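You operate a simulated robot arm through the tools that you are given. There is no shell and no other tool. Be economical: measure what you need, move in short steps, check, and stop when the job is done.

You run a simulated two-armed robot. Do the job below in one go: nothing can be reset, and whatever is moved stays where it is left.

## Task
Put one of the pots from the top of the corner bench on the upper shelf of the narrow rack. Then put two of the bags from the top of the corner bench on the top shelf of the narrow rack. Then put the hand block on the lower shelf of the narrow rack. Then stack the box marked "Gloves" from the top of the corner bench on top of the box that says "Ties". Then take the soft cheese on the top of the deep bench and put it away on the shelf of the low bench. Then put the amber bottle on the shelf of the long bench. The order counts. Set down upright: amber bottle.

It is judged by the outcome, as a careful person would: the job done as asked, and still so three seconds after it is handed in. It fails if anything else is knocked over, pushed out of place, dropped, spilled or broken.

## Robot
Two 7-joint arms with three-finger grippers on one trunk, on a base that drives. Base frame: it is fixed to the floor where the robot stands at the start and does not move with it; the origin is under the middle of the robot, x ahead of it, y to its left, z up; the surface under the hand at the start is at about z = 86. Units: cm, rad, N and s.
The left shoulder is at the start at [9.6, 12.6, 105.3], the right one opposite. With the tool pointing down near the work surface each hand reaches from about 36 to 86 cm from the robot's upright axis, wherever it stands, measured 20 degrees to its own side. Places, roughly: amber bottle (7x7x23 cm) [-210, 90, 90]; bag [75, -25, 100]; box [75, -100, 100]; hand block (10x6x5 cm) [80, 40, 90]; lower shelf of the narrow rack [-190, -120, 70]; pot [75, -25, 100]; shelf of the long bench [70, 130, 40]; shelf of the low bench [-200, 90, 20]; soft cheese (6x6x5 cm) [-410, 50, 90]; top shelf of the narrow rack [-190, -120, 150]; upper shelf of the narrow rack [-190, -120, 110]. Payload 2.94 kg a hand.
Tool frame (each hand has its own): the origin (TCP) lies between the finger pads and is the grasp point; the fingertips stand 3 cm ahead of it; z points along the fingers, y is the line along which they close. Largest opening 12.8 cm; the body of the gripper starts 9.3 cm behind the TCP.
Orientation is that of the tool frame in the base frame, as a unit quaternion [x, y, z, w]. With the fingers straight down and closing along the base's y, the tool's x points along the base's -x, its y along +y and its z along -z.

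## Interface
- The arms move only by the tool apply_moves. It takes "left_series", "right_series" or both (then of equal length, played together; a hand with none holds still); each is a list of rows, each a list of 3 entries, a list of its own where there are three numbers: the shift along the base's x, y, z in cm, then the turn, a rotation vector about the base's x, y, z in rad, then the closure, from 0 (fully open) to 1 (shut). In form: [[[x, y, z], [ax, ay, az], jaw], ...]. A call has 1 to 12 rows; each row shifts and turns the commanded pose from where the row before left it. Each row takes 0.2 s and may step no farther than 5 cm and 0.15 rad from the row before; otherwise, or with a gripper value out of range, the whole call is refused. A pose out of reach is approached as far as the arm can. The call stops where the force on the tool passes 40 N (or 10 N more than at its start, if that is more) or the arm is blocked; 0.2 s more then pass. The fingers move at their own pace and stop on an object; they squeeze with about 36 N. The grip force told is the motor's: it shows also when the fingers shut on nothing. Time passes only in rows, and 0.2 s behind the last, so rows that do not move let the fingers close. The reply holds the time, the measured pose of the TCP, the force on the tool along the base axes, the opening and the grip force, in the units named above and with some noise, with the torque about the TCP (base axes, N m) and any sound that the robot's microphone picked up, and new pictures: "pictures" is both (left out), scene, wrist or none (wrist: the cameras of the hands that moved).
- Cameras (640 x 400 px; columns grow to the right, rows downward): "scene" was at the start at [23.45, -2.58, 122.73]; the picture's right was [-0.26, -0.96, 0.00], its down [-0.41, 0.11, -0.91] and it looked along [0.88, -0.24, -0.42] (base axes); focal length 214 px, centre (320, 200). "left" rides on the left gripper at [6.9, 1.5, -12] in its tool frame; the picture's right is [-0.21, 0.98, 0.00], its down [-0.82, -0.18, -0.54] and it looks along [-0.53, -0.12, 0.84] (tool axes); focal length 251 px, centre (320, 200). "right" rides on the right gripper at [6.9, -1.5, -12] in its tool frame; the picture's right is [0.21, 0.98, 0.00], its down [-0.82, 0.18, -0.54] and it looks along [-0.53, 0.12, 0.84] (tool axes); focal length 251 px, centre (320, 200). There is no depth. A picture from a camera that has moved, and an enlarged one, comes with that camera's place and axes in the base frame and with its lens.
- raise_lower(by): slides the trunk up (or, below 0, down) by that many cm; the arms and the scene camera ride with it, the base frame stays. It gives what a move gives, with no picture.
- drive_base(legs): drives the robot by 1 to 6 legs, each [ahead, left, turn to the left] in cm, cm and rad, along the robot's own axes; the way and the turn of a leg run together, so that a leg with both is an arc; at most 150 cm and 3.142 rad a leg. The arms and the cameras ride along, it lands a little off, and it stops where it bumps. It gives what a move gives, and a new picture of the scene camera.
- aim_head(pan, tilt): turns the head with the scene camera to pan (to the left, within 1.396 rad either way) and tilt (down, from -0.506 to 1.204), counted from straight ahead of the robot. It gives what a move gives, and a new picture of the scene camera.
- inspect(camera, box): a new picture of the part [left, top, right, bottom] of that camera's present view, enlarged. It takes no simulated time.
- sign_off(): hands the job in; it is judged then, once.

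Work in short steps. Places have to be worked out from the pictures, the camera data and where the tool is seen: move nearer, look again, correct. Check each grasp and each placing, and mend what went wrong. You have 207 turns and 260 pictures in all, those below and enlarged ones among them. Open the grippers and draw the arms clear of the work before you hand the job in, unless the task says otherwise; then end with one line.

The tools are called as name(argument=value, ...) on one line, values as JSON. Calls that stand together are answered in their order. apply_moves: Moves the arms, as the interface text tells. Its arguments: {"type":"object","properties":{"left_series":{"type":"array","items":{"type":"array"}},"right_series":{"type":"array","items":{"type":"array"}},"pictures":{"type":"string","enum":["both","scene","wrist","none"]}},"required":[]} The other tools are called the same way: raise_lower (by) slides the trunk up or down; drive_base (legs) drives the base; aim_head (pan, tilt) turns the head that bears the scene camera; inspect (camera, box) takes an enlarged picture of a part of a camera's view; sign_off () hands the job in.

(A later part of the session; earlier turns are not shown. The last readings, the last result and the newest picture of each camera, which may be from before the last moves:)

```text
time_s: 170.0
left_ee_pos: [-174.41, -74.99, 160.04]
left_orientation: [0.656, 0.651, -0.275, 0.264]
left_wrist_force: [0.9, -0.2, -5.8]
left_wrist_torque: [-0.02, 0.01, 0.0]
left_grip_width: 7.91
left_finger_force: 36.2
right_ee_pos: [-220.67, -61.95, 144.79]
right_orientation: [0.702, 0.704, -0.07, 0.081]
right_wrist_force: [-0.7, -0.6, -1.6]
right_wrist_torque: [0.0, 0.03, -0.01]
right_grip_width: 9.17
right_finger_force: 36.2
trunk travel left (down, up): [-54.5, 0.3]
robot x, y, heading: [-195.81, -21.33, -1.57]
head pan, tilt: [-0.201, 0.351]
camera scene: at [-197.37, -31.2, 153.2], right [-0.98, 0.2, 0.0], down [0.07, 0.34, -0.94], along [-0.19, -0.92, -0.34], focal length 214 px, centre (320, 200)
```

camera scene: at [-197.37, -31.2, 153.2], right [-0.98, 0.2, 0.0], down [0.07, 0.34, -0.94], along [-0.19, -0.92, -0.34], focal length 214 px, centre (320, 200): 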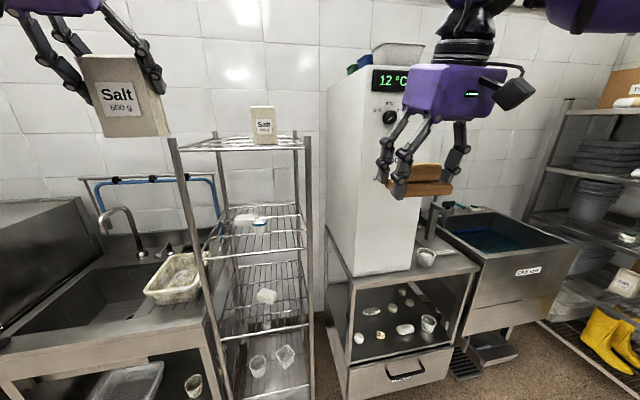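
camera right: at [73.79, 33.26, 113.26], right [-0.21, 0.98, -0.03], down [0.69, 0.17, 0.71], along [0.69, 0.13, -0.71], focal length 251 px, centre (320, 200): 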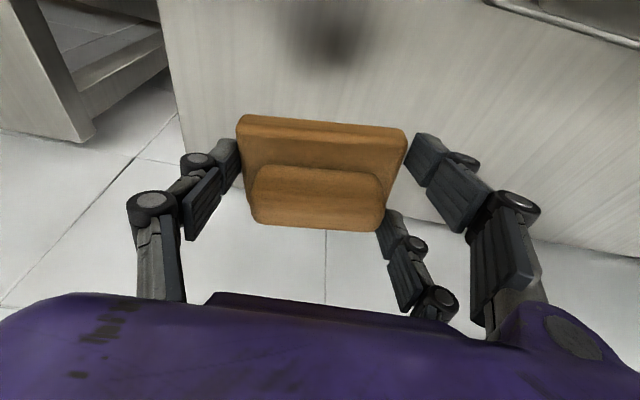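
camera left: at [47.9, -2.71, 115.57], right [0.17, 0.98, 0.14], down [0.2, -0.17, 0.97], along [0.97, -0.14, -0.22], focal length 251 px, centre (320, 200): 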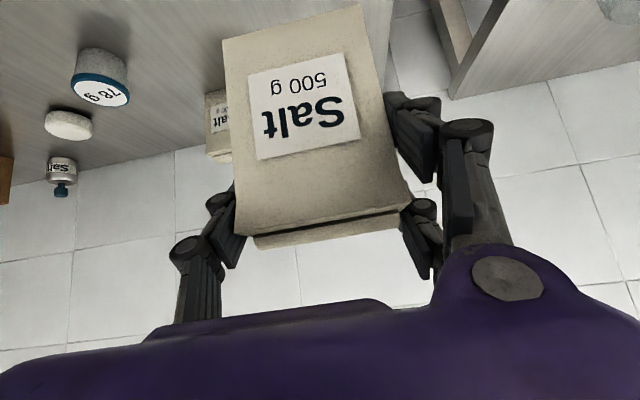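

Left hand reaches z 160. Pull the right hand in a bit more, shift 4.5 cm right and drive forward 37 cm so the bag hangs over the top shelf at x≈-179.

apply_moves(right_series=[[[1, 2, 1], [0, 0, 0], 1], [[1, 2, 1], [0, 0, 0], 1]], pictures="none")

drive_base(legs=[[0, -4.5, 0], [37, 0, 0]])

inspect(camera="left", box=[0, 0, 640, 400])

```text
time_s: 170.6
left_ee_pos: [-174.38, -74.83, 160.27]
left_orientation: [0.656, 0.65, -0.276, 0.265]
left_wrist_force: [0.4, 0.2, -4.0]
left_wrist_torque: [0.04, 0.0, 0.03]
left_grip_width: 7.92
left_finger_force: 36.1
right_ee_pos: [-218.7, -57.9, 146.94]
right_orientation: [0.702, 0.704, -0.071, 0.081]
right_wrist_force: [0.2, 0.1, -1.5]
right_wrist_torque: [-0.03, 0.02, 0.0]
right_grip_width: 9.16
right_finger_force: 35.9
trunk travel left (down, up): [-54.5, 0.3]
robot x, y, heading: [-195.75, -21.28, -1.57]
head pan, tilt: [-0.201, 0.351]
```

```text
time_s: 173.6
left_ee_pos: [-179.18, -111.86, 160.14]
left_orientation: [0.658, 0.649, -0.277, 0.265]
left_wrist_force: [0.8, 0.2, -5.5]
left_wrist_torque: [-0.02, -0.02, 0.01]
left_grip_width: 7.95
left_finger_force: 35.8
right_ee_pos: [-223.35, -94.66, 147.05]
right_orientation: [0.703, 0.702, -0.071, 0.082]
right_wrist_force: [-0.3, 0.7, -1.4]
right_wrist_torque: [0.01, 0.03, -0.01]
right_grip_width: 9.15
right_finger_force: 36.0
trunk travel left (down, up): [-54.5, 0.3]
robot x, y, heading: [-200.21, -58.11, -1.574]
head pan, tilt: [-0.201, 0.351]
camera scene: at [-201.97, -67.92, 153.24], right [-0.98, 0.2, 0.0], down [0.07, 0.34, -0.94], along [-0.19, -0.92, -0.34], focal length 214 px, centre (320, 200)
```

scene: 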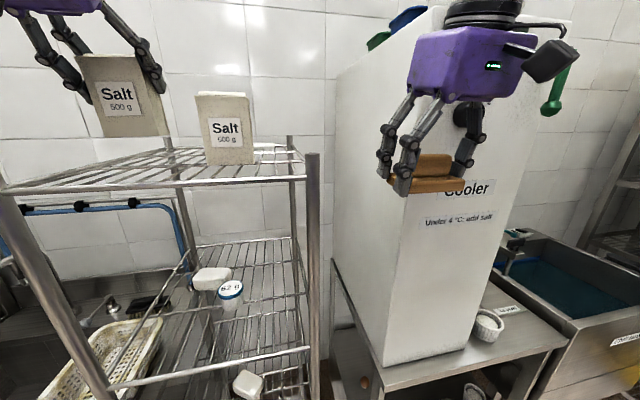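

```text
1.00 times, centred on (320, 200) of left (not enlarged: the box is as wide or as high as the picture)
camera zoom: at [-177.21, -98.44, 163.75], right [0.98, -0.17, 0.14], down [-0.17, -0.19, 0.97], along [-0.14, -0.97, -0.22], focal length 251 px, centre (320, 200)
```

zoom: 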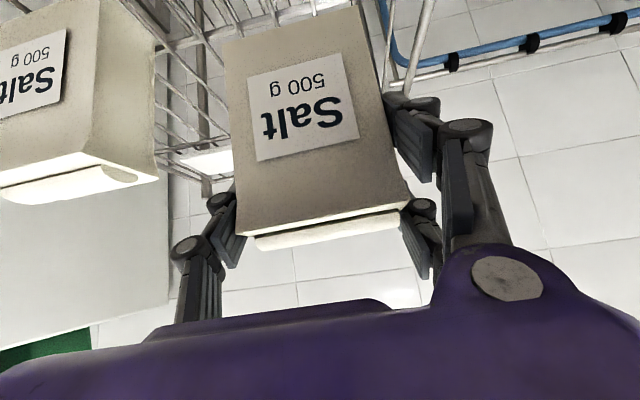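

Well placed beside the first bag. Lower to just above contact, then in small steps.

apply_moves(left_series=[[[0, 0, -1.5], [0, 0, 0], 1], [[0, 0, -1.5], [0, 0, 0], 1], [[0, 0, -0.9], [0, 0, 0], 1], [[0, 0, -0.3], [0, 0, 0], 1], [[0, 0, -0.3], [0, 0, 0], 1]], pictures="none")

```text
time_s: 174.8
left_ee_pos: [-179.22, -112.08, 155.61]
left_orientation: [0.658, 0.649, -0.278, 0.264]
left_wrist_force: [-0.4, 0.3, -5.3]
left_wrist_torque: [0.0, -0.01, -0.03]
left_grip_width: 7.93
left_finger_force: 36.4
right_ee_pos: [-223.39, -94.91, 146.75]
right_orientation: [0.704, 0.703, -0.07, 0.081]
right_wrist_force: [-0.2, -0.4, -1.8]
right_wrist_torque: [-0.04, 0.01, 0.0]
right_grip_width: 9.19
right_finger_force: 35.9
trunk travel left (down, up): [-54.5, 0.3]
robot x, y, heading: [-199.83, -58.48, -1.573]
head pan, tilt: [-0.201, 0.351]
```

apply_moves(left_series=[[[0, 0, -0.3], [0, 0, 0], 1], [[0, 0, -0.2], [0, 0, 0], 1], [[0, 0, 0], [0, 0, 0], 1]], pictures="none")

```text
time_s: 175.6
left_ee_pos: [-179.17, -111.97, 155.3]
left_orientation: [0.658, 0.647, -0.279, 0.265]
left_wrist_force: [3.2, -3.8, 13.1]
left_wrist_torque: [-0.11, -0.9, -0.19]
left_grip_width: 7.9
left_finger_force: 36.2
right_ee_pos: [-223.4, -94.79, 146.89]
right_orientation: [0.704, 0.702, -0.071, 0.081]
right_wrist_force: [-0.4, 0.0, -2.3]
right_wrist_torque: [-0.02, 0.0, -0.02]
right_grip_width: 9.16
right_finger_force: 36.4
trunk travel left (down, up): [-54.5, 0.3]
robot x, y, heading: [-200.14, -58.68, -1.575]
head pan, tilt: [-0.201, 0.351]
```

Contact. Release and draw back.

apply_moves(left_series=[[[0, 0, 0], [0, 0, 0], 0.35], [[0, 0, 0], [0, 0, 0], 0.25], [[0, 0, 0], [0, 0, 0], 0.12], [[0, 0, 0], [0, 0, 0], 0.12], [[0, 1.5, 1.5], [0, 0, 0], 0.12], [[0, 2.5, 2], [0, 0, 0], 0.12], [[0, 3.5, 2], [0, 0, 0], 0.12], [[0, 4, 0], [0, 0, 0], 0.12]], pictures="both")

```text
time_s: 177.4
left_ee_pos: [-179.07, -100.24, 160.65]
left_orientation: [0.658, 0.648, -0.278, 0.264]
left_wrist_force: [0.3, 0.8, 0.0]
left_wrist_torque: [-0.05, -0.02, -0.02]
left_grip_width: 11.32
left_finger_force: 0.4
right_ee_pos: [-223.31, -94.55, 147.0]
right_orientation: [0.703, 0.703, -0.07, 0.081]
right_wrist_force: [-0.6, 0.2, -1.4]
right_wrist_torque: [-0.04, 0.0, -0.02]
right_grip_width: 9.16
right_finger_force: 35.9
trunk travel left (down, up): [-54.5, 0.3]
robot x, y, heading: [-199.97, -58.53, -1.575]
head pan, tilt: [-0.201, 0.351]
camera scene: at [-201.88, -67.86, 153.24], right [-0.98, 0.2, 0.0], down [0.07, 0.34, -0.94], along [-0.19, -0.92, -0.34], focal length 214 px, centre (320, 200)
camera left: at [-177.05, -86.76, 164.13], right [0.98, -0.17, 0.14], down [-0.17, -0.19, 0.97], along [-0.14, -0.97, -0.22], focal length 251 px, centre (320, 200)
```

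scene: 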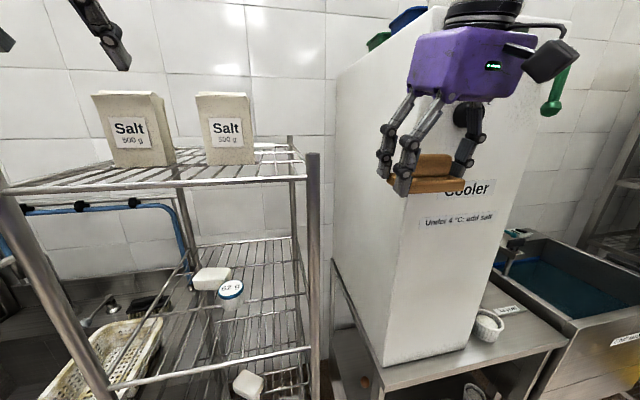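
left: 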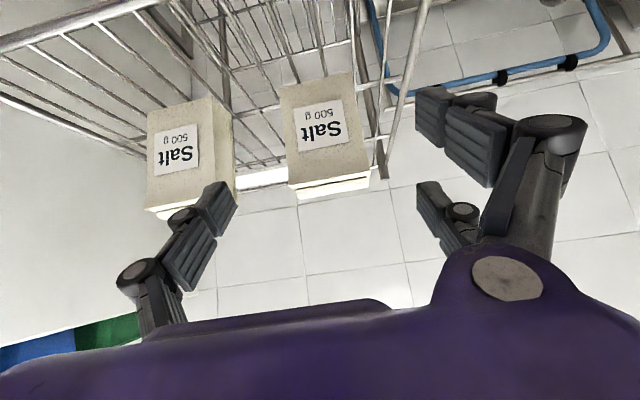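

Both bags stand on the top shelf. Back off, lower the trunk to bring the block to the lower shelf's height, and look.

drive_base(legs=[[-32, 0, 0]])

raise_lower(by=-46)

aim_head(pan=0.1, tilt=0.4)

```text
time_s: 179.5
left_ee_pos: [-179.09, -69.02, 160.35]
left_orientation: [0.66, 0.647, -0.277, 0.262]
left_wrist_force: [0.3, -0.4, -0.5]
left_wrist_torque: [0.02, 0.01, 0.06]
left_grip_width: 11.24
left_finger_force: 0.1
right_ee_pos: [-223.42, -63.35, 146.67]
right_orientation: [0.705, 0.701, -0.07, 0.08]
right_wrist_force: [-0.2, -0.4, -1.6]
right_wrist_torque: [0.02, 0.01, 0.01]
right_grip_width: 9.11
right_finger_force: 36.4
trunk travel left (down, up): [-54.5, 0.3]
robot x, y, heading: [-199.87, -26.56, -1.579]
head pan, tilt: [-0.201, 0.351]
camera scene: at [-201.85, -36.67, 153.18], right [-0.98, 0.21, 0.0], down [0.07, 0.34, -0.94], along [-0.19, -0.92, -0.35], focal length 214 px, centre (320, 200)
```

scene: 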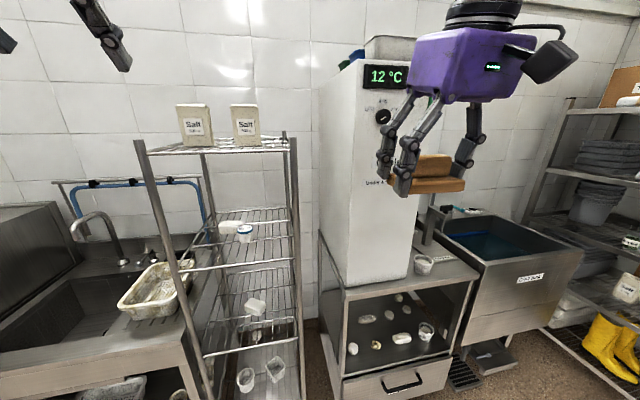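

```text
refused: -46 is not a number from -40 to 40
```

```text
time_s: 180.3
left_ee_pos: [-179.1, -68.74, 160.46]
left_orientation: [0.66, 0.646, -0.278, 0.264]
left_wrist_force: [0.3, 0.4, 0.2]
left_wrist_torque: [0.0, -0.04, -0.03]
left_grip_width: 11.27
left_finger_force: 0.1
right_ee_pos: [-223.31, -62.83, 146.79]
right_orientation: [0.706, 0.7, -0.071, 0.081]
right_wrist_force: [0.3, -0.1, -1.9]
right_wrist_torque: [-0.01, -0.01, -0.01]
right_grip_width: 9.17
right_finger_force: 35.8
trunk travel left (down, up): [-54.5, 0.3]
robot x, y, heading: [-199.84, -26.95, -1.579]
head pan, tilt: [0.099, 0.4]
camera scene: at [-199.07, -36.42, 152.77], right [-1.0, -0.09, 0.0], down [-0.04, 0.39, -0.92], along [0.08, -0.92, -0.39], focal length 214 px, centre (320, 200)
```

scene: 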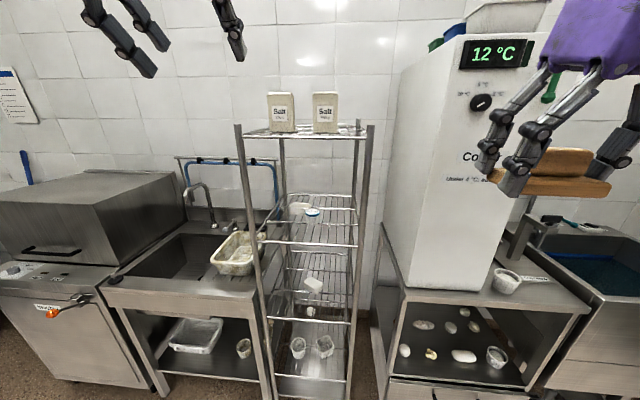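

Lower the trunk in two steps and shift left so the right arm faces the rack.

raise_lower(by=-38)

drive_base(legs=[[0, 23, 0.008]])

raise_lower(by=-10)

apply_moves(right_series=[[[0, -1, -3], [-0.1, 0, 0], 1], [[0, -1, -3], [-0.1, 0, 0], 1], [[0, -1, -3], [-0.1, 0, 0], 1], [[0, -1, -3], [-0.1, 0, 0], 1]], left_series=[[[0, 2, 1], [0, 0, 0], 0.3], [[0, 2, 1], [0, 0, 0], 0.3], [[0, 0, 1], [0, 0, 0], 0.3], [[0, 0, 0], [0, 0, 0], 0.3]], pictures="both")

```text
time_s: 184.0
left_ee_pos: [-179.09, -68.72, 122.47]
left_orientation: [0.659, 0.648, -0.277, 0.263]
left_wrist_force: [0.5, 0.5, 0.4]
left_wrist_torque: [0.02, -0.02, 0.05]
left_grip_width: 11.26
left_finger_force: 0.0
right_ee_pos: [-223.35, -62.93, 108.82]
right_orientation: [0.705, 0.701, -0.07, 0.08]
right_wrist_force: [0.2, 0.1, -0.6]
right_wrist_torque: [0.0, -0.04, 0.02]
right_grip_width: 9.13
right_finger_force: 36.0
trunk travel left (down, up): [-16.5, 38.3]
robot x, y, heading: [-199.97, -26.84, -1.579]
head pan, tilt: [0.099, 0.4]
```

```text
time_s: 186.6
left_ee_pos: [-155.9, -68.69, 122.52]
left_orientation: [0.656, 0.651, -0.276, 0.264]
left_wrist_force: [-0.8, 0.5, 0.6]
left_wrist_torque: [0.01, 0.03, -0.03]
left_grip_width: 11.28
left_finger_force: 0.1
right_ee_pos: [-200.21, -63.27, 108.9]
right_orientation: [0.702, 0.704, -0.069, 0.081]
right_wrist_force: [0.1, 0.2, -0.6]
right_wrist_torque: [-0.02, -0.02, 0.0]
right_grip_width: 9.12
right_finger_force: 35.9
trunk travel left (down, up): [-16.5, 38.3]
robot x, y, heading: [-177.11, -26.81, -1.566]
head pan, tilt: [0.099, 0.4]
camera scene: at [-176.14, -54.11, 112.04], right [-0.99, -0.1, 0.0], down [-0.04, 0.39, -0.92], along [0.09, -0.92, -0.39], focal length 214 px, centre (320, 200)
```

scene: 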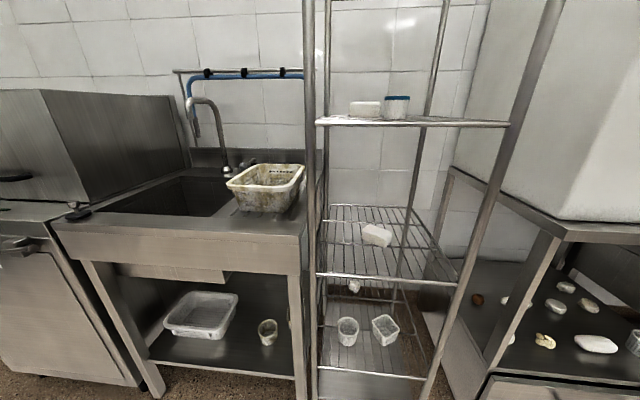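

```text
time_s: 187.9
left_ee_pos: [-156.01, -68.64, 112.57]
left_orientation: [0.656, 0.65, -0.277, 0.265]
left_wrist_force: [0.6, -0.3, -0.9]
left_wrist_torque: [0.01, 0.01, -0.01]
left_grip_width: 11.26
left_finger_force: 0.0
right_ee_pos: [-200.18, -63.21, 98.86]
right_orientation: [0.701, 0.705, -0.071, 0.082]
right_wrist_force: [-0.6, -0.1, -1.3]
right_wrist_torque: [0.01, -0.04, -0.04]
right_grip_width: 9.14
right_finger_force: 36.4
trunk travel left (down, up): [-6.5, 48.3]
robot x, y, heading: [-177.4, -26.23, -1.57]
head pan, tilt: [0.099, 0.4]
```

```text
time_s: 188.9
left_ee_pos: [-156.01, -64.69, 115.54]
left_orientation: [0.657, 0.65, -0.276, 0.264]
left_wrist_force: [-1.0, -0.1, 1.0]
left_wrist_torque: [0.0, -0.03, -0.03]
left_grip_width: 8.95
left_finger_force: 0.1
right_ee_pos: [-200.74, -68.44, 89.31]
right_orientation: [0.671, 0.676, -0.209, 0.219]
right_wrist_force: [-0.8, -0.3, -1.2]
right_wrist_torque: [0.02, -0.03, 0.03]
right_grip_width: 9.14
right_finger_force: 35.3
right hand out of reach, approached as far as the arm can: row 4
trunk travel left (down, up): [-6.5, 48.3]
robot x, y, heading: [-177.07, -26.64, -1.573]
head pan, tilt: [0.099, 0.4]
camera scene: at [-176.16, -58.01, 100.61], right [-0.99, -0.1, 0.0], down [-0.04, 0.39, -0.92], along [0.09, -0.92, -0.39], focal length 214 px, centre (320, 200)
camera right: at [-202.37, -56.02, 95.03], right [0.98, 0.19, -0.11], down [0.17, -0.36, 0.92], along [0.13, -0.92, -0.38], focal length 251 px, centre (320, 200)
camera left: at [-153.99, -51.36, 119.09], right [0.98, -0.17, 0.14], down [-0.17, -0.2, 0.97], along [-0.13, -0.97, -0.22], focal length 251 px, centre (320, 200)
```

scene: 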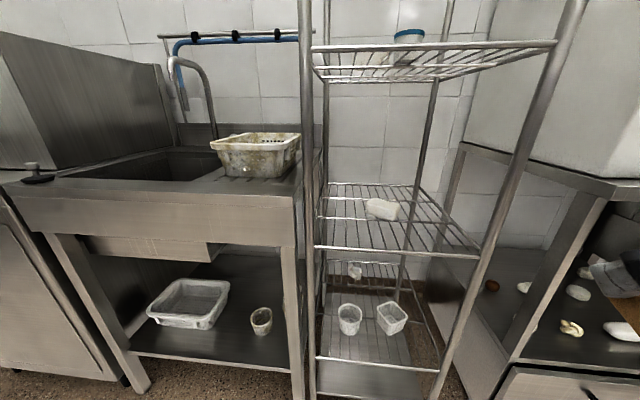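
right: 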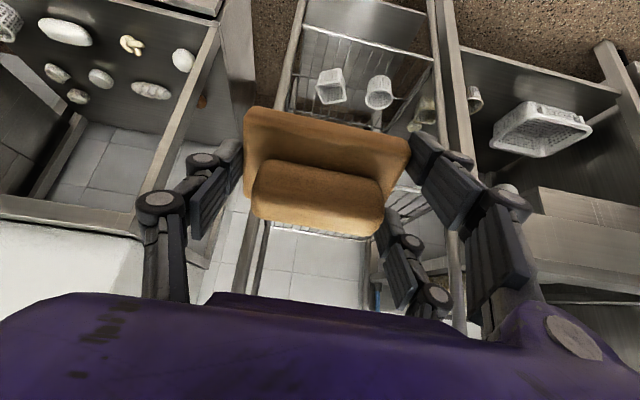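
left: 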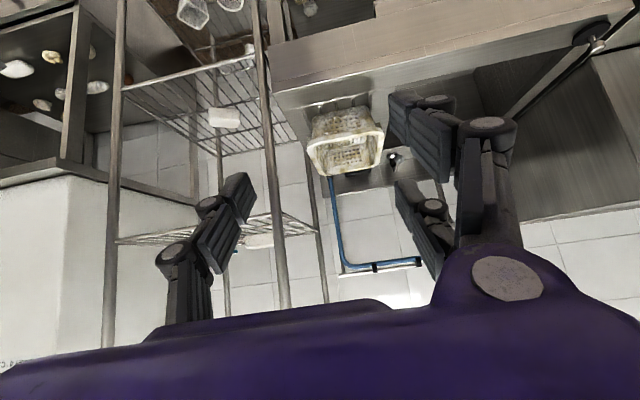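

The lower shelf's front rail is at z≈70, y≈-101, with the white piece at about [-189,-120]. Lower the trunk 5 more, shift 4.5 cm left and go 24 cm forward.

raise_lower(by=-5)

drive_base(legs=[[0, 4.5, 0], [23, 0, 0]])

inspect(camera="right", box=[0, 0, 640, 400])

```text
time_s: 189.9
left_ee_pos: [-155.91, -64.77, 110.45]
left_orientation: [0.656, 0.651, -0.276, 0.264]
left_wrist_force: [-0.3, 0.1, 0.7]
left_wrist_torque: [0.0, 0.02, -0.02]
left_grip_width: 8.94
left_finger_force: 0.0
right_ee_pos: [-200.91, -68.7, 84.85]
right_orientation: [0.673, 0.676, -0.207, 0.218]
right_wrist_force: [-1.1, 0.4, -1.5]
right_wrist_torque: [-0.02, -0.01, 0.0]
right_grip_width: 9.15
right_finger_force: 36.0
trunk travel left (down, up): [-1.5, 53.3]
robot x, y, heading: [-177.56, -26.33, -1.573]
head pan, tilt: [0.099, 0.4]
```

```text
time_s: 192.3
left_ee_pos: [-151.44, -87.75, 110.46]
left_orientation: [0.657, 0.651, -0.275, 0.264]
left_wrist_force: [0.6, -0.4, -0.8]
left_wrist_torque: [0.03, -0.02, -0.02]
left_grip_width: 8.96
left_finger_force: 0.0
right_ee_pos: [-196.31, -91.82, 84.85]
right_orientation: [0.673, 0.676, -0.206, 0.217]
right_wrist_force: [-1.2, -0.6, -1.1]
right_wrist_torque: [0.04, -0.01, 0.0]
right_grip_width: 9.16
right_finger_force: 36.0
trunk travel left (down, up): [-1.5, 53.3]
robot x, y, heading: [-172.74, -49.43, -1.57]
head pan, tilt: [0.099, 0.4]
camera scene: at [-171.67, -82.19, 96.4], right [-0.99, -0.1, 0.0], down [-0.04, 0.39, -0.92], along [0.09, -0.92, -0.39], focal length 214 px, centre (320, 200)
```

scene: 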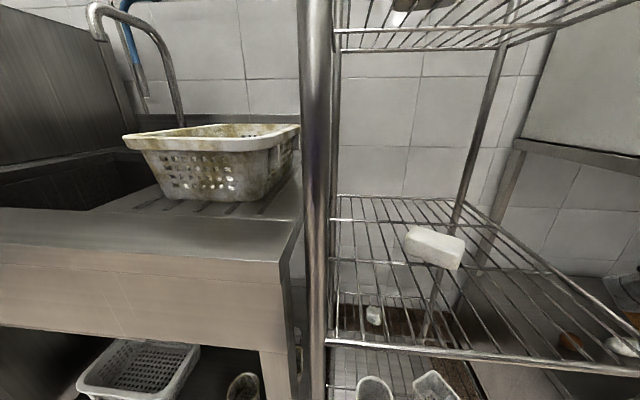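

```text
1.00 times, centred on (320, 200) of right (not enlarged: the box is as wide or as high as the picture)
camera zoom: at [-198.03, -79.29, 90.62], right [0.98, 0.19, -0.11], down [0.17, -0.36, 0.92], along [0.13, -0.91, -0.39], focal length 251 px, centre (320, 200)
```

zoom: 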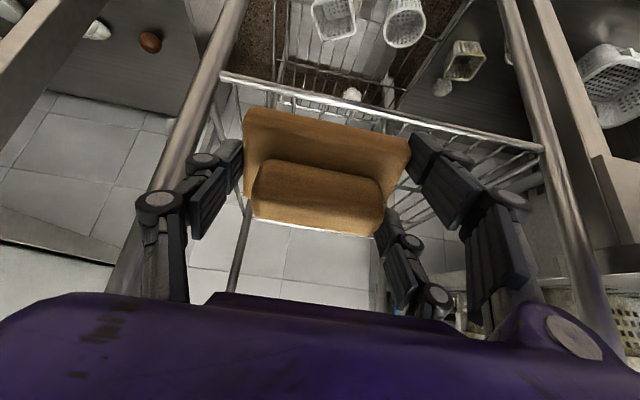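

Clear over the rail. Move in 16 cm, lowering to TCP z≈80.

apply_moves(right_series=[[[0, -4, -1], [0, 0, 0], 1], [[0, -4, -1], [0, 0, 0], 1], [[0, -4, -1], [0, 0, 0], 1], [[0, -4, -1], [0, 0, 0], 1], [[0, -1, -1], [0, 0, 0], 1]], pictures="both")

```text
time_s: 193.5
left_ee_pos: [-151.51, -87.79, 110.41]
left_orientation: [0.656, 0.651, -0.276, 0.265]
left_wrist_force: [0.2, -0.7, -0.1]
left_wrist_torque: [0.02, 0.02, -0.02]
left_grip_width: 8.96
left_finger_force: 0.1
right_ee_pos: [-196.35, -108.83, 79.68]
right_orientation: [0.672, 0.677, -0.208, 0.218]
right_wrist_force: [0.3, 0.0, -1.7]
right_wrist_torque: [-0.01, -0.04, 0.02]
right_grip_width: 9.15
right_finger_force: 36.3
trunk travel left (down, up): [-1.5, 53.3]
robot x, y, heading: [-172.65, -49.65, -1.563]
head pan, tilt: [0.099, 0.4]
camera scene: at [-171.67, -82.15, 96.41], right [-0.99, -0.1, 0.0], down [-0.04, 0.39, -0.92], along [0.09, -0.92, -0.39], focal length 214 px, centre (320, 200)
camera right: at [-198.07, -96.34, 85.55], right [0.98, 0.18, -0.11], down [0.17, -0.36, 0.92], along [0.13, -0.91, -0.39], focal length 251 px, centre (320, 200)
```

scene: 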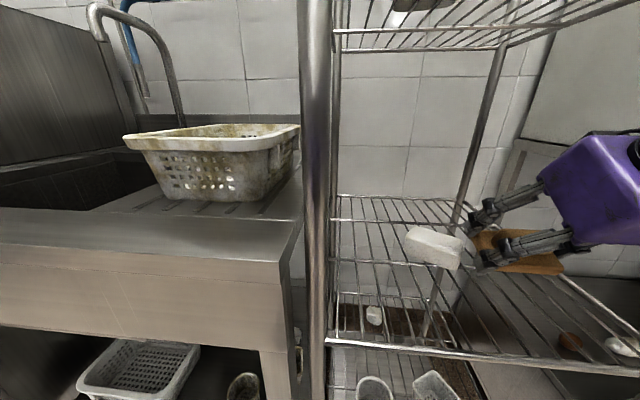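
right: 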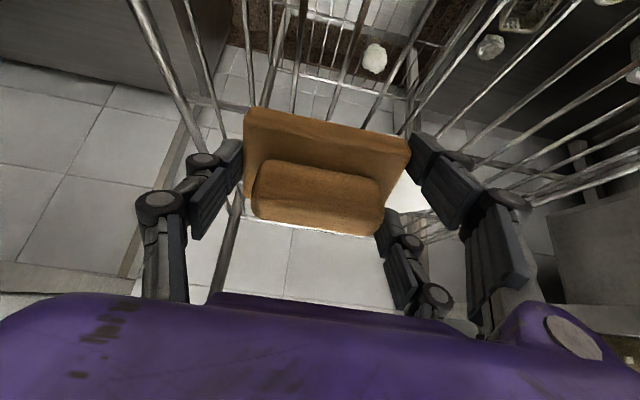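

The white slab is just behind, so back off 1.5 cm, then lower until the block's near edge touches.

apply_moves(right_series=[[[0, 1.5, 0], [0, 0, 0], 1], [[0, 0, -1], [0, 0, 0], 1], [[0, 0, -1], [0, 0, 0], 1], [[0, 0, -0.5], [0, 0, 0], 1], [[0, 0, -0.5], [0, 0, 0], 1]], pictures="wrist")

```text
time_s: 194.7
left_ee_pos: [-151.48, -87.74, 110.41]
left_orientation: [0.657, 0.65, -0.276, 0.263]
left_wrist_force: [-0.1, 0.9, 0.0]
left_wrist_torque: [0.0, 0.01, -0.01]
left_grip_width: 8.96
left_finger_force: 0.1
right_ee_pos: [-196.38, -107.22, 76.8]
right_orientation: [0.673, 0.676, -0.207, 0.218]
right_wrist_force: [-0.1, 0.0, -0.8]
right_wrist_torque: [-0.02, 0.01, -0.01]
right_grip_width: 9.12
right_finger_force: 36.1
trunk travel left (down, up): [-1.5, 53.3]
robot x, y, heading: [-172.52, -49.61, -1.567]
head pan, tilt: [0.099, 0.4]
camera right: at [-198.02, -94.74, 82.62], right [0.98, 0.18, -0.11], down [0.17, -0.36, 0.92], along [0.13, -0.91, -0.38], focal length 251 px, centre (320, 200)
```

right: 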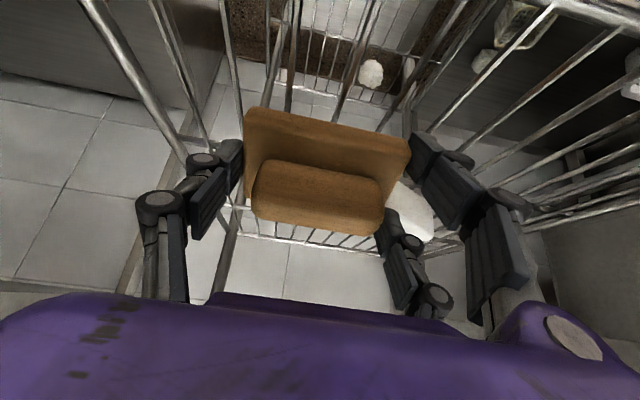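

apply_moves(right_series=[[[0, 0, -0.6], [0, 0, 0], 1], [[0, 0, -0.5], [0, 0, 0], 1], [[0, 0, -0.5], [0, 0, 0], 1], [[0, 0, 0], [0, 0, 0], 1]], pictures="wrist")

```text
time_s: 195.6
left_ee_pos: [-151.48, -87.72, 110.49]
left_orientation: [0.656, 0.65, -0.276, 0.265]
left_wrist_force: [0.1, 0.2, -0.8]
left_wrist_torque: [-0.03, -0.01, 0.0]
left_grip_width: 8.97
left_finger_force: 0.1
right_ee_pos: [-196.31, -107.31, 76.06]
right_orientation: [0.671, 0.673, -0.213, 0.226]
right_wrist_force: [0.4, 6.2, 14.2]
right_wrist_torque: [0.52, -0.77, 0.41]
right_grip_width: 9.13
right_finger_force: 36.2
trunk travel left (down, up): [-1.5, 53.3]
robot x, y, heading: [-172.59, -49.77, -1.572]
head pan, tilt: [0.099, 0.4]
stopped in row 4 (right hand): the force on the tool passed its limit at 42 N (the readings are from after the stop); the commanded pose is now the measured one
camera right: at [-198.0, -94.74, 81.51], right [0.98, 0.18, -0.11], down [0.17, -0.34, 0.92], along [0.13, -0.92, -0.37], focal length 251 px, centre (320, 200)
```

right: 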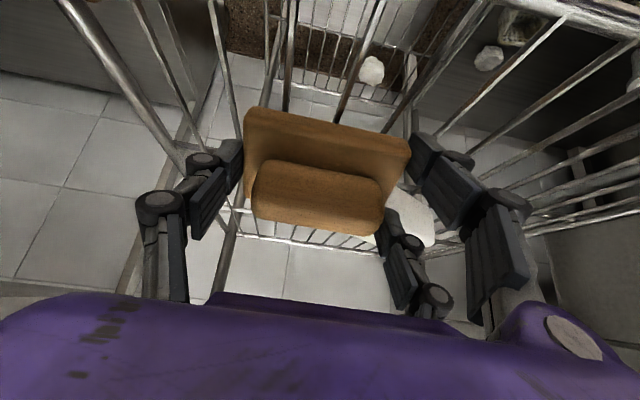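

The block won't turn in the grip at 40 N. Reduce the tilt by 0.2 rad instead (wrist stays outside the rail), touch down again, and release so it settles about 1 cm.

apply_moves(right_series=[[[0, 0, 0.7], [0, 0, 0], 1], [[0, 0, 0], [0.1, 0, 0], 1], [[0, 0, 0], [0.11, 0, 0], 1], [[0, 0, -0.4], [0, 0, 0], 1], [[0, 0, 0], [0, 0, 0], 1]], pictures="both")

```text
time_s: 196.8
left_ee_pos: [-151.46, -86.79, 110.91]
left_orientation: [0.656, 0.648, -0.28, 0.267]
left_wrist_force: [-0.3, -0.4, 0.9]
left_wrist_torque: [-0.03, -0.02, 0.02]
left_grip_width: 8.97
left_finger_force: 0.0
right_ee_pos: [-196.43, -106.72, 76.79]
right_orientation: [0.691, 0.691, -0.144, 0.155]
right_wrist_force: [-0.9, 0.3, -1.0]
right_wrist_torque: [0.03, -0.05, -0.02]
right_grip_width: 9.14
right_finger_force: 36.4
trunk travel left (down, up): [-1.5, 53.3]
robot x, y, heading: [-172.72, -49.71, -1.572]
head pan, tilt: [0.099, 0.4]
camera scene: at [-171.75, -81.36, 96.67], right [-1.0, -0.1, 0.0], down [-0.04, 0.38, -0.92], along [0.09, -0.92, -0.38], focal length 214 px, centre (320, 200)
camera right: at [-198.09, -95.59, 84.65], right [0.98, 0.2, -0.07], down [0.17, -0.52, 0.83], along [0.13, -0.83, -0.55], focal length 251 px, centre (320, 200)
```

scene: 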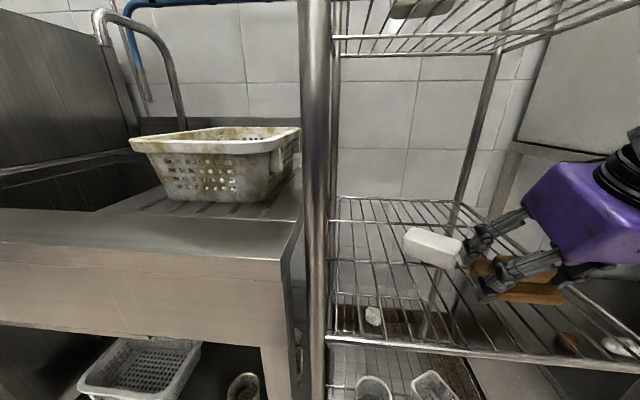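
right: 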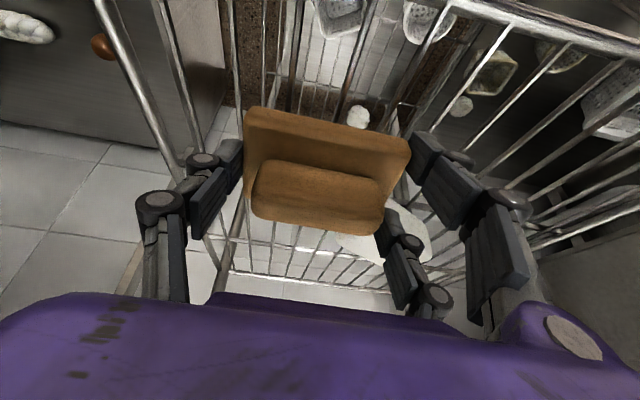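

The robot seems nudged back slightly—check whether the wrist or forearm touches the upper shelf.

aim_head(pan=-0.6, tilt=0.2)

```text
time_s: 197.8
left_ee_pos: [-151.48, -86.8, 110.88]
left_orientation: [0.656, 0.648, -0.279, 0.266]
left_wrist_force: [-0.3, -0.5, 0.0]
left_wrist_torque: [0.02, 0.0, 0.01]
left_grip_width: 8.98
left_finger_force: 0.0
right_ee_pos: [-196.42, -106.67, 76.68]
right_orientation: [0.69, 0.692, -0.142, 0.155]
right_wrist_force: [0.6, 0.3, -1.5]
right_wrist_torque: [0.02, -0.02, 0.0]
right_grip_width: 9.11
right_finger_force: 35.4
trunk travel left (down, up): [-1.5, 53.3]
robot x, y, heading: [-173.02, -49.43, -1.569]
head pan, tilt: [-0.6, 0.201]
camera scene: at [-177.89, -79.76, 98.54], right [-0.83, 0.56, -0.01], down [0.11, 0.16, -0.98], along [-0.55, -0.81, -0.19], focal length 214 px, centre (320, 200)
```

scene: 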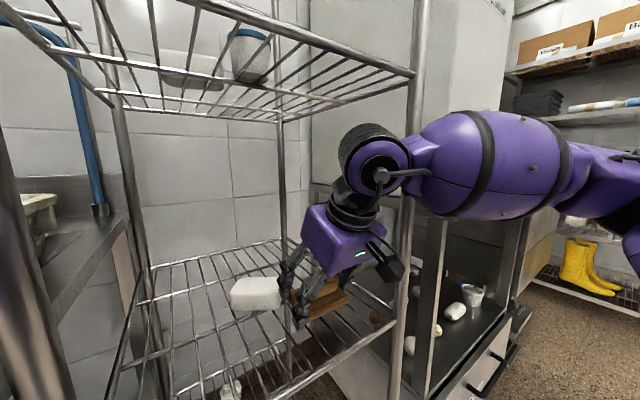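

The forearm leans on the right front post. Move the hand 1.6 cm back toward me to clear it, and verify the robot returns.

apply_moves(right_series=[[[0, 0.8, 0], [0, 0, 0], 1], [[0, 0.8, 0], [0, 0, 0], 1], [[0, 0, 0], [0, 0, 0], 1]], pictures="wrist")

```text
time_s: 198.6
left_ee_pos: [-151.5, -87.75, 110.4]
left_orientation: [0.657, 0.65, -0.276, 0.264]
left_wrist_force: [-0.2, -0.5, -0.2]
left_wrist_torque: [0.05, 0.01, -0.01]
left_grip_width: 9.01
left_finger_force: 0.2
right_ee_pos: [-196.4, -106.0, 75.75]
right_orientation: [0.692, 0.692, -0.137, 0.151]
right_wrist_force: [-0.2, 0.7, -0.6]
right_wrist_torque: [0.0, 0.01, 0.0]
right_grip_width: 9.15
right_finger_force: 36.0
trunk travel left (down, up): [-1.5, 53.3]
robot x, y, heading: [-172.83, -49.7, -1.567]
head pan, tilt: [-0.6, 0.201]
camera right: at [-198.05, -94.89, 84.08], right [0.98, 0.2, -0.07], down [0.17, -0.54, 0.83], along [0.13, -0.82, -0.56], focal length 251 px, centre (320, 200)
```

right: 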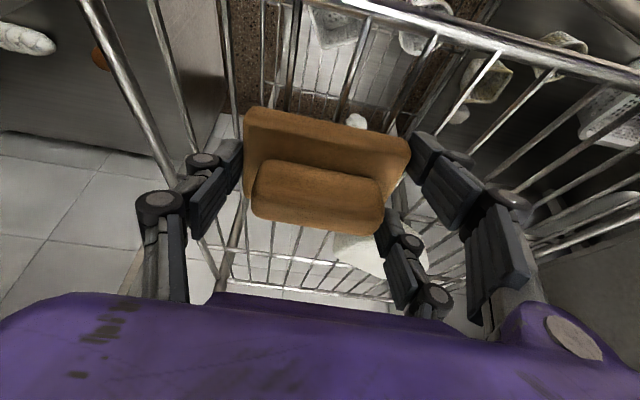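

Relieved. Lower in small steps to contact.

apply_moves(right_series=[[[0, 0, -0.3], [0, 0, 0], 1], [[0, 0, -0.3], [0, 0, 0], 1], [[0, 0, 0], [0, 0, 0], 1]], pictures="none")

```text
time_s: 199.4
left_ee_pos: [-151.45, -87.65, 110.44]
left_orientation: [0.657, 0.649, -0.277, 0.264]
left_wrist_force: [0.1, -0.6, -0.4]
left_wrist_torque: [-0.02, 0.03, 0.01]
left_grip_width: 8.95
left_finger_force: 0.0
right_ee_pos: [-196.48, -105.79, 75.48]
right_orientation: [0.693, 0.691, -0.14, 0.152]
right_wrist_force: [-0.7, 0.5, 4.3]
right_wrist_torque: [0.16, -0.23, 0.03]
right_grip_width: 9.15
right_finger_force: 36.1
trunk travel left (down, up): [-1.5, 53.3]
robot x, y, heading: [-172.47, -49.84, -1.574]
head pan, tilt: [-0.6, 0.201]
```

Light contact. Open in small increments so the block settles.

apply_moves(right_series=[[[0, 0, 0], [0, 0, 0], 0.28], [[0, 0, 0], [0, 0, 0], 0.26], [[0, 0, 0], [0, 0, 0], 0.2], [[0, 0, 0], [0, 0, 0], 0.1], [[0, 0, 0], [0, 0, 0], 0.1]], pictures="both")

```text
time_s: 200.6
left_ee_pos: [-151.63, -87.71, 110.46]
left_orientation: [0.657, 0.65, -0.276, 0.264]
left_wrist_force: [0.6, -0.2, -0.1]
left_wrist_torque: [0.0, 0.0, -0.02]
left_grip_width: 8.95
left_finger_force: 0.1
right_ee_pos: [-196.35, -105.77, 75.47]
right_orientation: [0.691, 0.693, -0.139, 0.152]
right_wrist_force: [-0.4, 0.0, 0.1]
right_wrist_torque: [-0.05, -0.01, 0.02]
right_grip_width: 11.5
right_finger_force: 0.0
trunk travel left (down, up): [-1.5, 53.3]
robot x, y, heading: [-172.74, -49.96, -1.567]
head pan, tilt: [-0.6, 0.201]
camera scene: at [-177.88, -80.59, 98.27], right [-0.83, 0.56, 0.0], down [0.11, 0.16, -0.98], along [-0.55, -0.81, -0.2], focal length 214 px, centre (320, 200)
camera right: at [-198.06, -94.72, 83.6], right [0.98, 0.2, -0.07], down [0.17, -0.53, 0.83], along [0.13, -0.82, -0.56], focal length 251 px, centre (320, 200)
```

scene: 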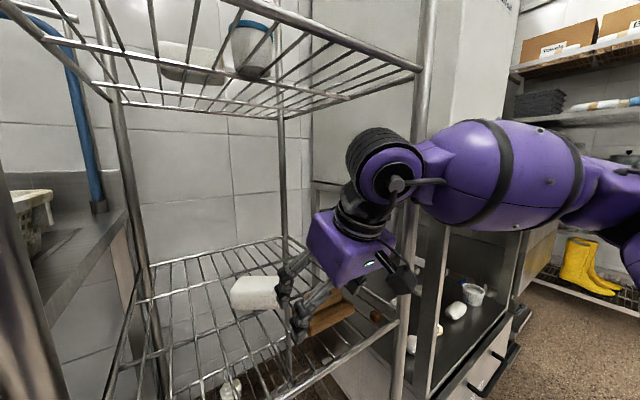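
right: 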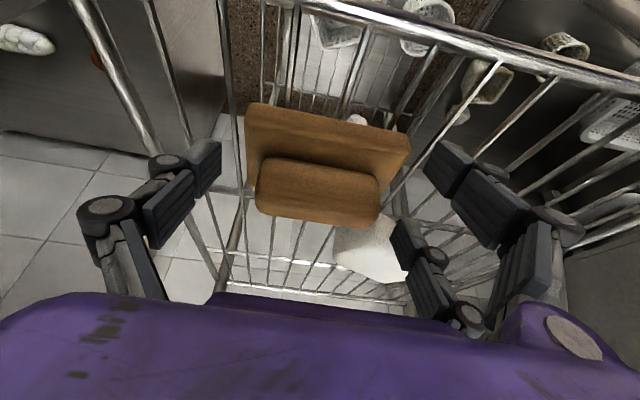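

Released. Withdraw straight back, slightly rising.

apply_moves(right_series=[[[0, 2.5, 1], [0, 0, 0], 0.1], [[0, 3.5, 1], [0, 0, 0], 0.1], [[0, 4, 1], [0, 0, 0], 0.1], [[0, 4.5, 1], [0, 0, 0], 0.1], [[0, 4.5, 1], [0, 0, 0], 0.1]], pictures="both")

```text
time_s: 201.8
left_ee_pos: [-151.51, -87.66, 110.52]
left_orientation: [0.657, 0.65, -0.277, 0.265]
left_wrist_force: [-0.2, 0.1, -1.0]
left_wrist_torque: [-0.02, 0.0, 0.0]
left_grip_width: 8.97
left_finger_force: 0.1
right_ee_pos: [-195.74, -88.84, 81.97]
right_orientation: [0.692, 0.693, -0.138, 0.151]
right_wrist_force: [-0.1, 0.6, 0.3]
right_wrist_torque: [-0.04, 0.04, -0.01]
right_grip_width: 11.59
right_finger_force: 0.1
right hand out of reach, approached as far as the arm can: row 4, 5
trunk travel left (down, up): [-1.5, 53.3]
robot x, y, heading: [-172.77, -50.02, -1.569]
head pan, tilt: [-0.6, 0.201]
camera scene: at [-177.88, -80.54, 98.29], right [-0.83, 0.56, 0.0], down [0.11, 0.16, -0.98], along [-0.55, -0.81, -0.2], focal length 214 px, centre (320, 200)
camera right: at [-197.29, -77.83, 90.14], right [0.98, 0.2, -0.07], down [0.17, -0.54, 0.83], along [0.13, -0.82, -0.56], focal length 251 px, centre (320, 200)
```

scene: 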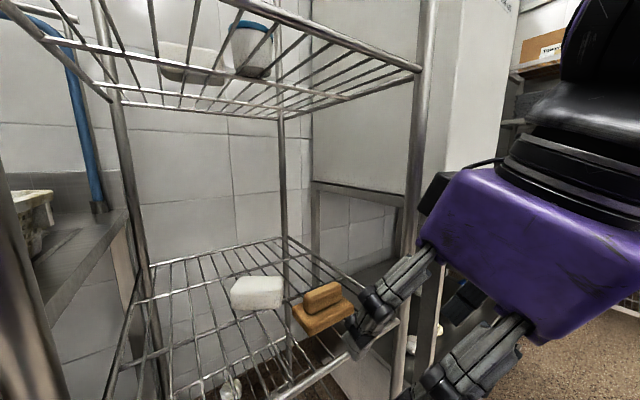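
right: 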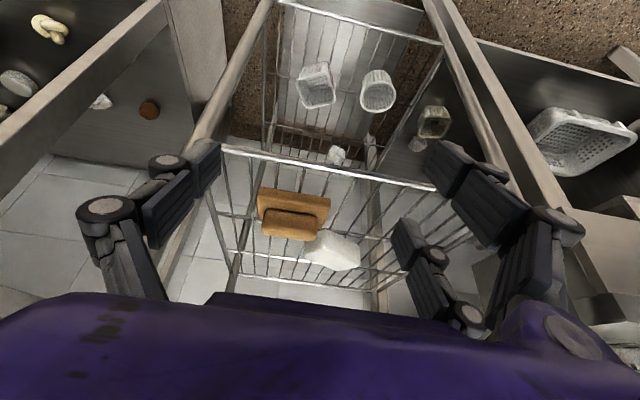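

Pot, bags and block are placed. Back away, raise the trunk to working height and return to the corner bench for the boxes.

drive_base(legs=[[-26, 0, 0]])

raise_lower(by=28)

apply_moves(right_series=[[[0, 0, 4], [0, 0, 0], 0.1], [[0, 0, 4], [0, 0, 0], 0.1], [[0, 0, 4], [0, 0, 0], 0.1]], pictures="none")

drive_base(legs=[[0, 60, 0], [0, 60, 0], [0, 0, 1.569], [0, -45, 0]])

aim_head(pan=0.0, tilt=0.35)

```text
time_s: 203.7
left_ee_pos: [-151.37, -61.82, 110.44]
left_orientation: [0.656, 0.651, -0.275, 0.265]
left_wrist_force: [-0.2, -1.0, 0.7]
left_wrist_torque: [0.02, -0.04, 0.01]
left_grip_width: 8.95
left_finger_force: 0.0
right_ee_pos: [-195.53, -63.25, 82.09]
right_orientation: [0.69, 0.694, -0.138, 0.152]
right_wrist_force: [0.2, 0.6, 0.2]
right_wrist_torque: [0.02, 0.01, -0.01]
right_grip_width: 11.5
right_finger_force: 0.0
trunk travel left (down, up): [-1.5, 53.3]
robot x, y, heading: [-172.57, -23.84, -1.564]
head pan, tilt: [-0.6, 0.201]
camera scene: at [-177.82, -54.79, 98.28], right [-0.83, 0.56, 0.0], down [0.11, 0.16, -0.98], along [-0.55, -0.81, -0.2], focal length 214 px, centre (320, 200)
```

scene: 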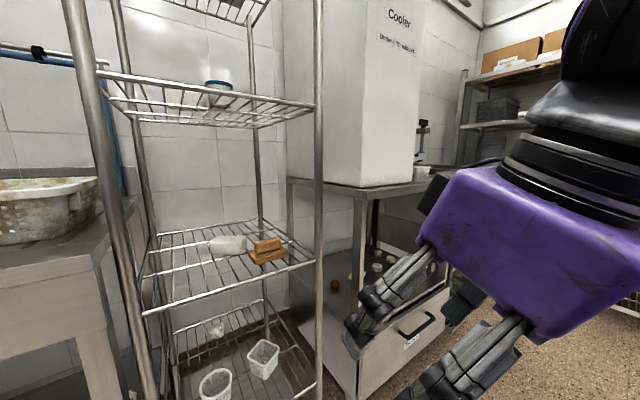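

```text
time_s: 206.5
left_ee_pos: [-151.36, -61.95, 138.38]
left_orientation: [0.656, 0.652, -0.275, 0.264]
left_wrist_force: [-0.7, -0.3, -0.3]
left_wrist_torque: [0.02, 0.01, 0.02]
left_grip_width: 8.95
left_finger_force: 0.1
right_ee_pos: [-195.41, -63.35, 109.94]
right_orientation: [0.69, 0.694, -0.139, 0.151]
right_wrist_force: [0.1, -0.2, -0.2]
right_wrist_torque: [0.0, -0.01, 0.0]
right_grip_width: 11.53
right_finger_force: 0.0
trunk travel left (down, up): [-29.5, 25.3]
robot x, y, heading: [-172.63, -23.85, -1.565]
head pan, tilt: [-0.6, 0.201]
```

```text
time_s: 207.3
left_ee_pos: [-151.35, -61.87, 138.43]
left_orientation: [0.655, 0.652, -0.276, 0.265]
left_wrist_force: [-0.5, -0.2, 0.3]
left_wrist_torque: [-0.03, 0.01, -0.03]
left_grip_width: 8.98
left_finger_force: 0.1
right_ee_pos: [-195.65, -63.46, 122.21]
right_orientation: [0.69, 0.694, -0.138, 0.152]
right_wrist_force: [0.3, -0.6, 0.2]
right_wrist_torque: [-0.04, 0.01, -0.03]
right_grip_width: 11.53
right_finger_force: 0.2
trunk travel left (down, up): [-29.5, 25.3]
robot x, y, heading: [-172.7, -23.96, -1.563]
head pan, tilt: [-0.6, 0.201]
```

```text
time_s: 226.4
left_ee_pos: [-12.36, -45.16, 138.39]
left_orientation: [-0.018, 0.924, 0.001, 0.382]
left_wrist_force: [0.8, -0.5, -0.3]
left_wrist_torque: [0.03, -0.03, 0.0]
left_grip_width: 8.99
left_finger_force: 0.0
right_ee_pos: [-8.68, -89.21, 122.08]
right_orientation: [-0.025, 0.978, 0.014, 0.205]
right_wrist_force: [-0.9, -0.2, -0.2]
right_wrist_torque: [-0.01, 0.01, -0.01]
right_grip_width: 11.54
right_finger_force: 0.1
trunk travel left (down, up): [-29.5, 25.3]
robot x, y, heading: [-49.47, -68.2, 0.051]
head pan, tilt: [-0.6, 0.201]
camera scene: at [-27.52, -72.49, 127.9], right [-0.52, -0.85, 0.0], down [-0.17, 0.1, -0.98], along [0.83, -0.51, -0.2], focal length 214 px, centre (320, 200)
```

scene: 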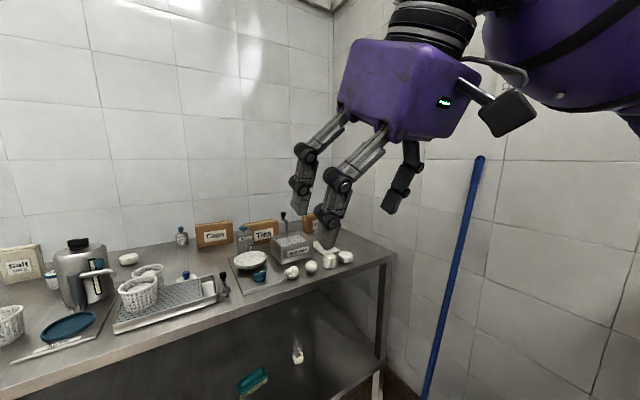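

```text
time_s: 227.4
left_ee_pos: [-12.29, -45.14, 138.52]
left_orientation: [-0.018, 0.924, 0.001, 0.382]
left_wrist_force: [-0.3, -0.7, 0.7]
left_wrist_torque: [0.0, 0.02, -0.01]
left_grip_width: 8.97
left_finger_force: 0.1
right_ee_pos: [-8.73, -89.26, 122.07]
right_orientation: [-0.025, 0.978, 0.014, 0.205]
right_wrist_force: [0.2, -0.3, -0.7]
right_wrist_torque: [-0.02, -0.02, -0.02]
right_grip_width: 11.52
right_finger_force: 0.1
trunk travel left (down, up): [-29.5, 25.3]
robot x, y, heading: [-49.0, -68.22, 0.052]
head pan, tilt: [0.0, 0.351]
camera scene: at [-26.16, -67.16, 126.5], right [0.05, -1.0, 0.0], down [-0.34, -0.02, -0.94], along [0.94, 0.05, -0.34], focal length 214 px, centre (320, 200)
```

scene: 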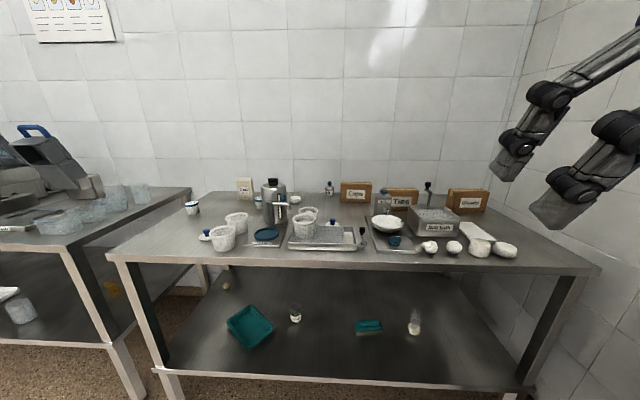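

Caps, Ties (≈[77,-104]) and Gloves (≈[72,-133]) stand along the back. The gloves box is near the right wall, so I'll approach turned slightly right and look closer.

drive_base(legs=[[0, 0, -0.4], [46, 0, 0]])

aim_head(pan=-0.1, tilt=0.45)

inspect(camera="scene", box=[220, 120, 460, 270])

```text
time_s: 228.5
left_ee_pos: [-8.67, -49.55, 138.42]
left_orientation: [0.038, 0.924, -0.022, 0.379]
left_wrist_force: [-0.3, 0.5, -0.7]
left_wrist_torque: [0.01, 0.01, 0.0]
left_grip_width: 8.96
left_finger_force: 0.0
right_ee_pos: [-10.34, -93.83, 121.8]
right_orientation: [0.033, 0.979, 0.003, 0.202]
right_wrist_force: [0.1, 0.7, -0.3]
right_wrist_torque: [0.05, 0.01, 0.03]
right_grip_width: 11.52
right_finger_force: 0.1
trunk travel left (down, up): [-29.5, 25.3]
robot x, y, heading: [-48.79, -68.18, -0.067]
head pan, tilt: [0.0, 0.351]
stopped in leg 1: the robot was blocked; the commanded pose is now the measured one
camera scene: at [-25.0, -69.78, 126.32], right [-0.07, -1.0, 0.0], down [-0.35, 0.02, -0.94], along [0.93, -0.06, -0.35], focal length 214 px, centre (320, 200)
```

scene: 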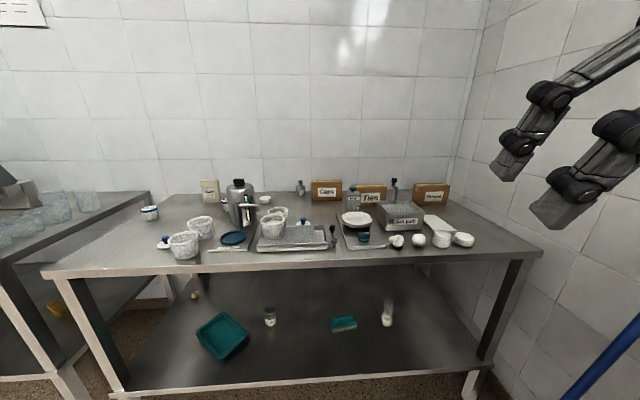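

```text
time_s: 229.2
left_ee_pos: [-8.55, -49.66, 138.24]
left_orientation: [0.04, 0.924, -0.024, 0.379]
left_wrist_force: [0.0, 0.2, 0.2]
left_wrist_torque: [0.03, 0.01, 0.0]
left_grip_width: 8.96
left_finger_force: 0.1
right_ee_pos: [-10.25, -93.83, 121.71]
right_orientation: [0.034, 0.979, 0.002, 0.201]
right_wrist_force: [-1.0, -1.0, -0.2]
right_wrist_torque: [0.02, -0.02, 0.03]
right_grip_width: 11.51
right_finger_force: 0.0
trunk travel left (down, up): [-29.5, 25.3]
robot x, y, heading: [-49.55, -68.22, -0.074]
head pan, tilt: [-0.099, 0.45]
camera scene: at [-25.12, -70.72, 125.36], right [-0.17, -0.99, 0.0], down [-0.44, 0.07, -0.9], along [0.88, -0.15, -0.44], focal length 214 px, centre (320, 200)
```

scene: 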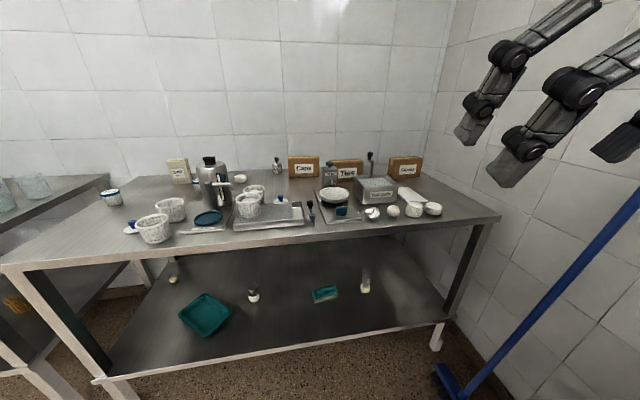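

```text
2.67 times, centred on (340, 195) of scene
camera zoom: at [-25.12, -70.72, 125.36], right [-0.17, -0.99, 0.0], down [-0.44, 0.07, -0.9], along [0.88, -0.15, -0.44], focal length 572 px, centre (267, 213)
```

zoom: 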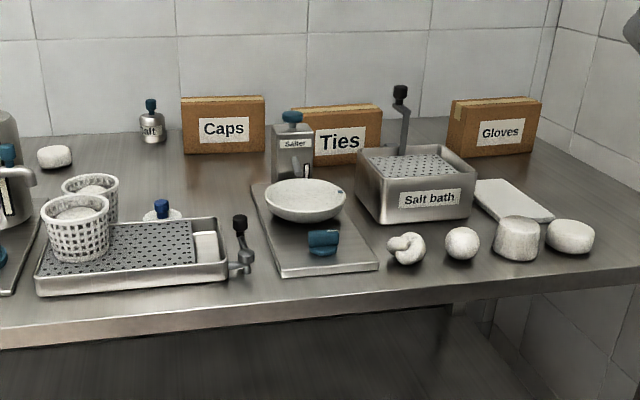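

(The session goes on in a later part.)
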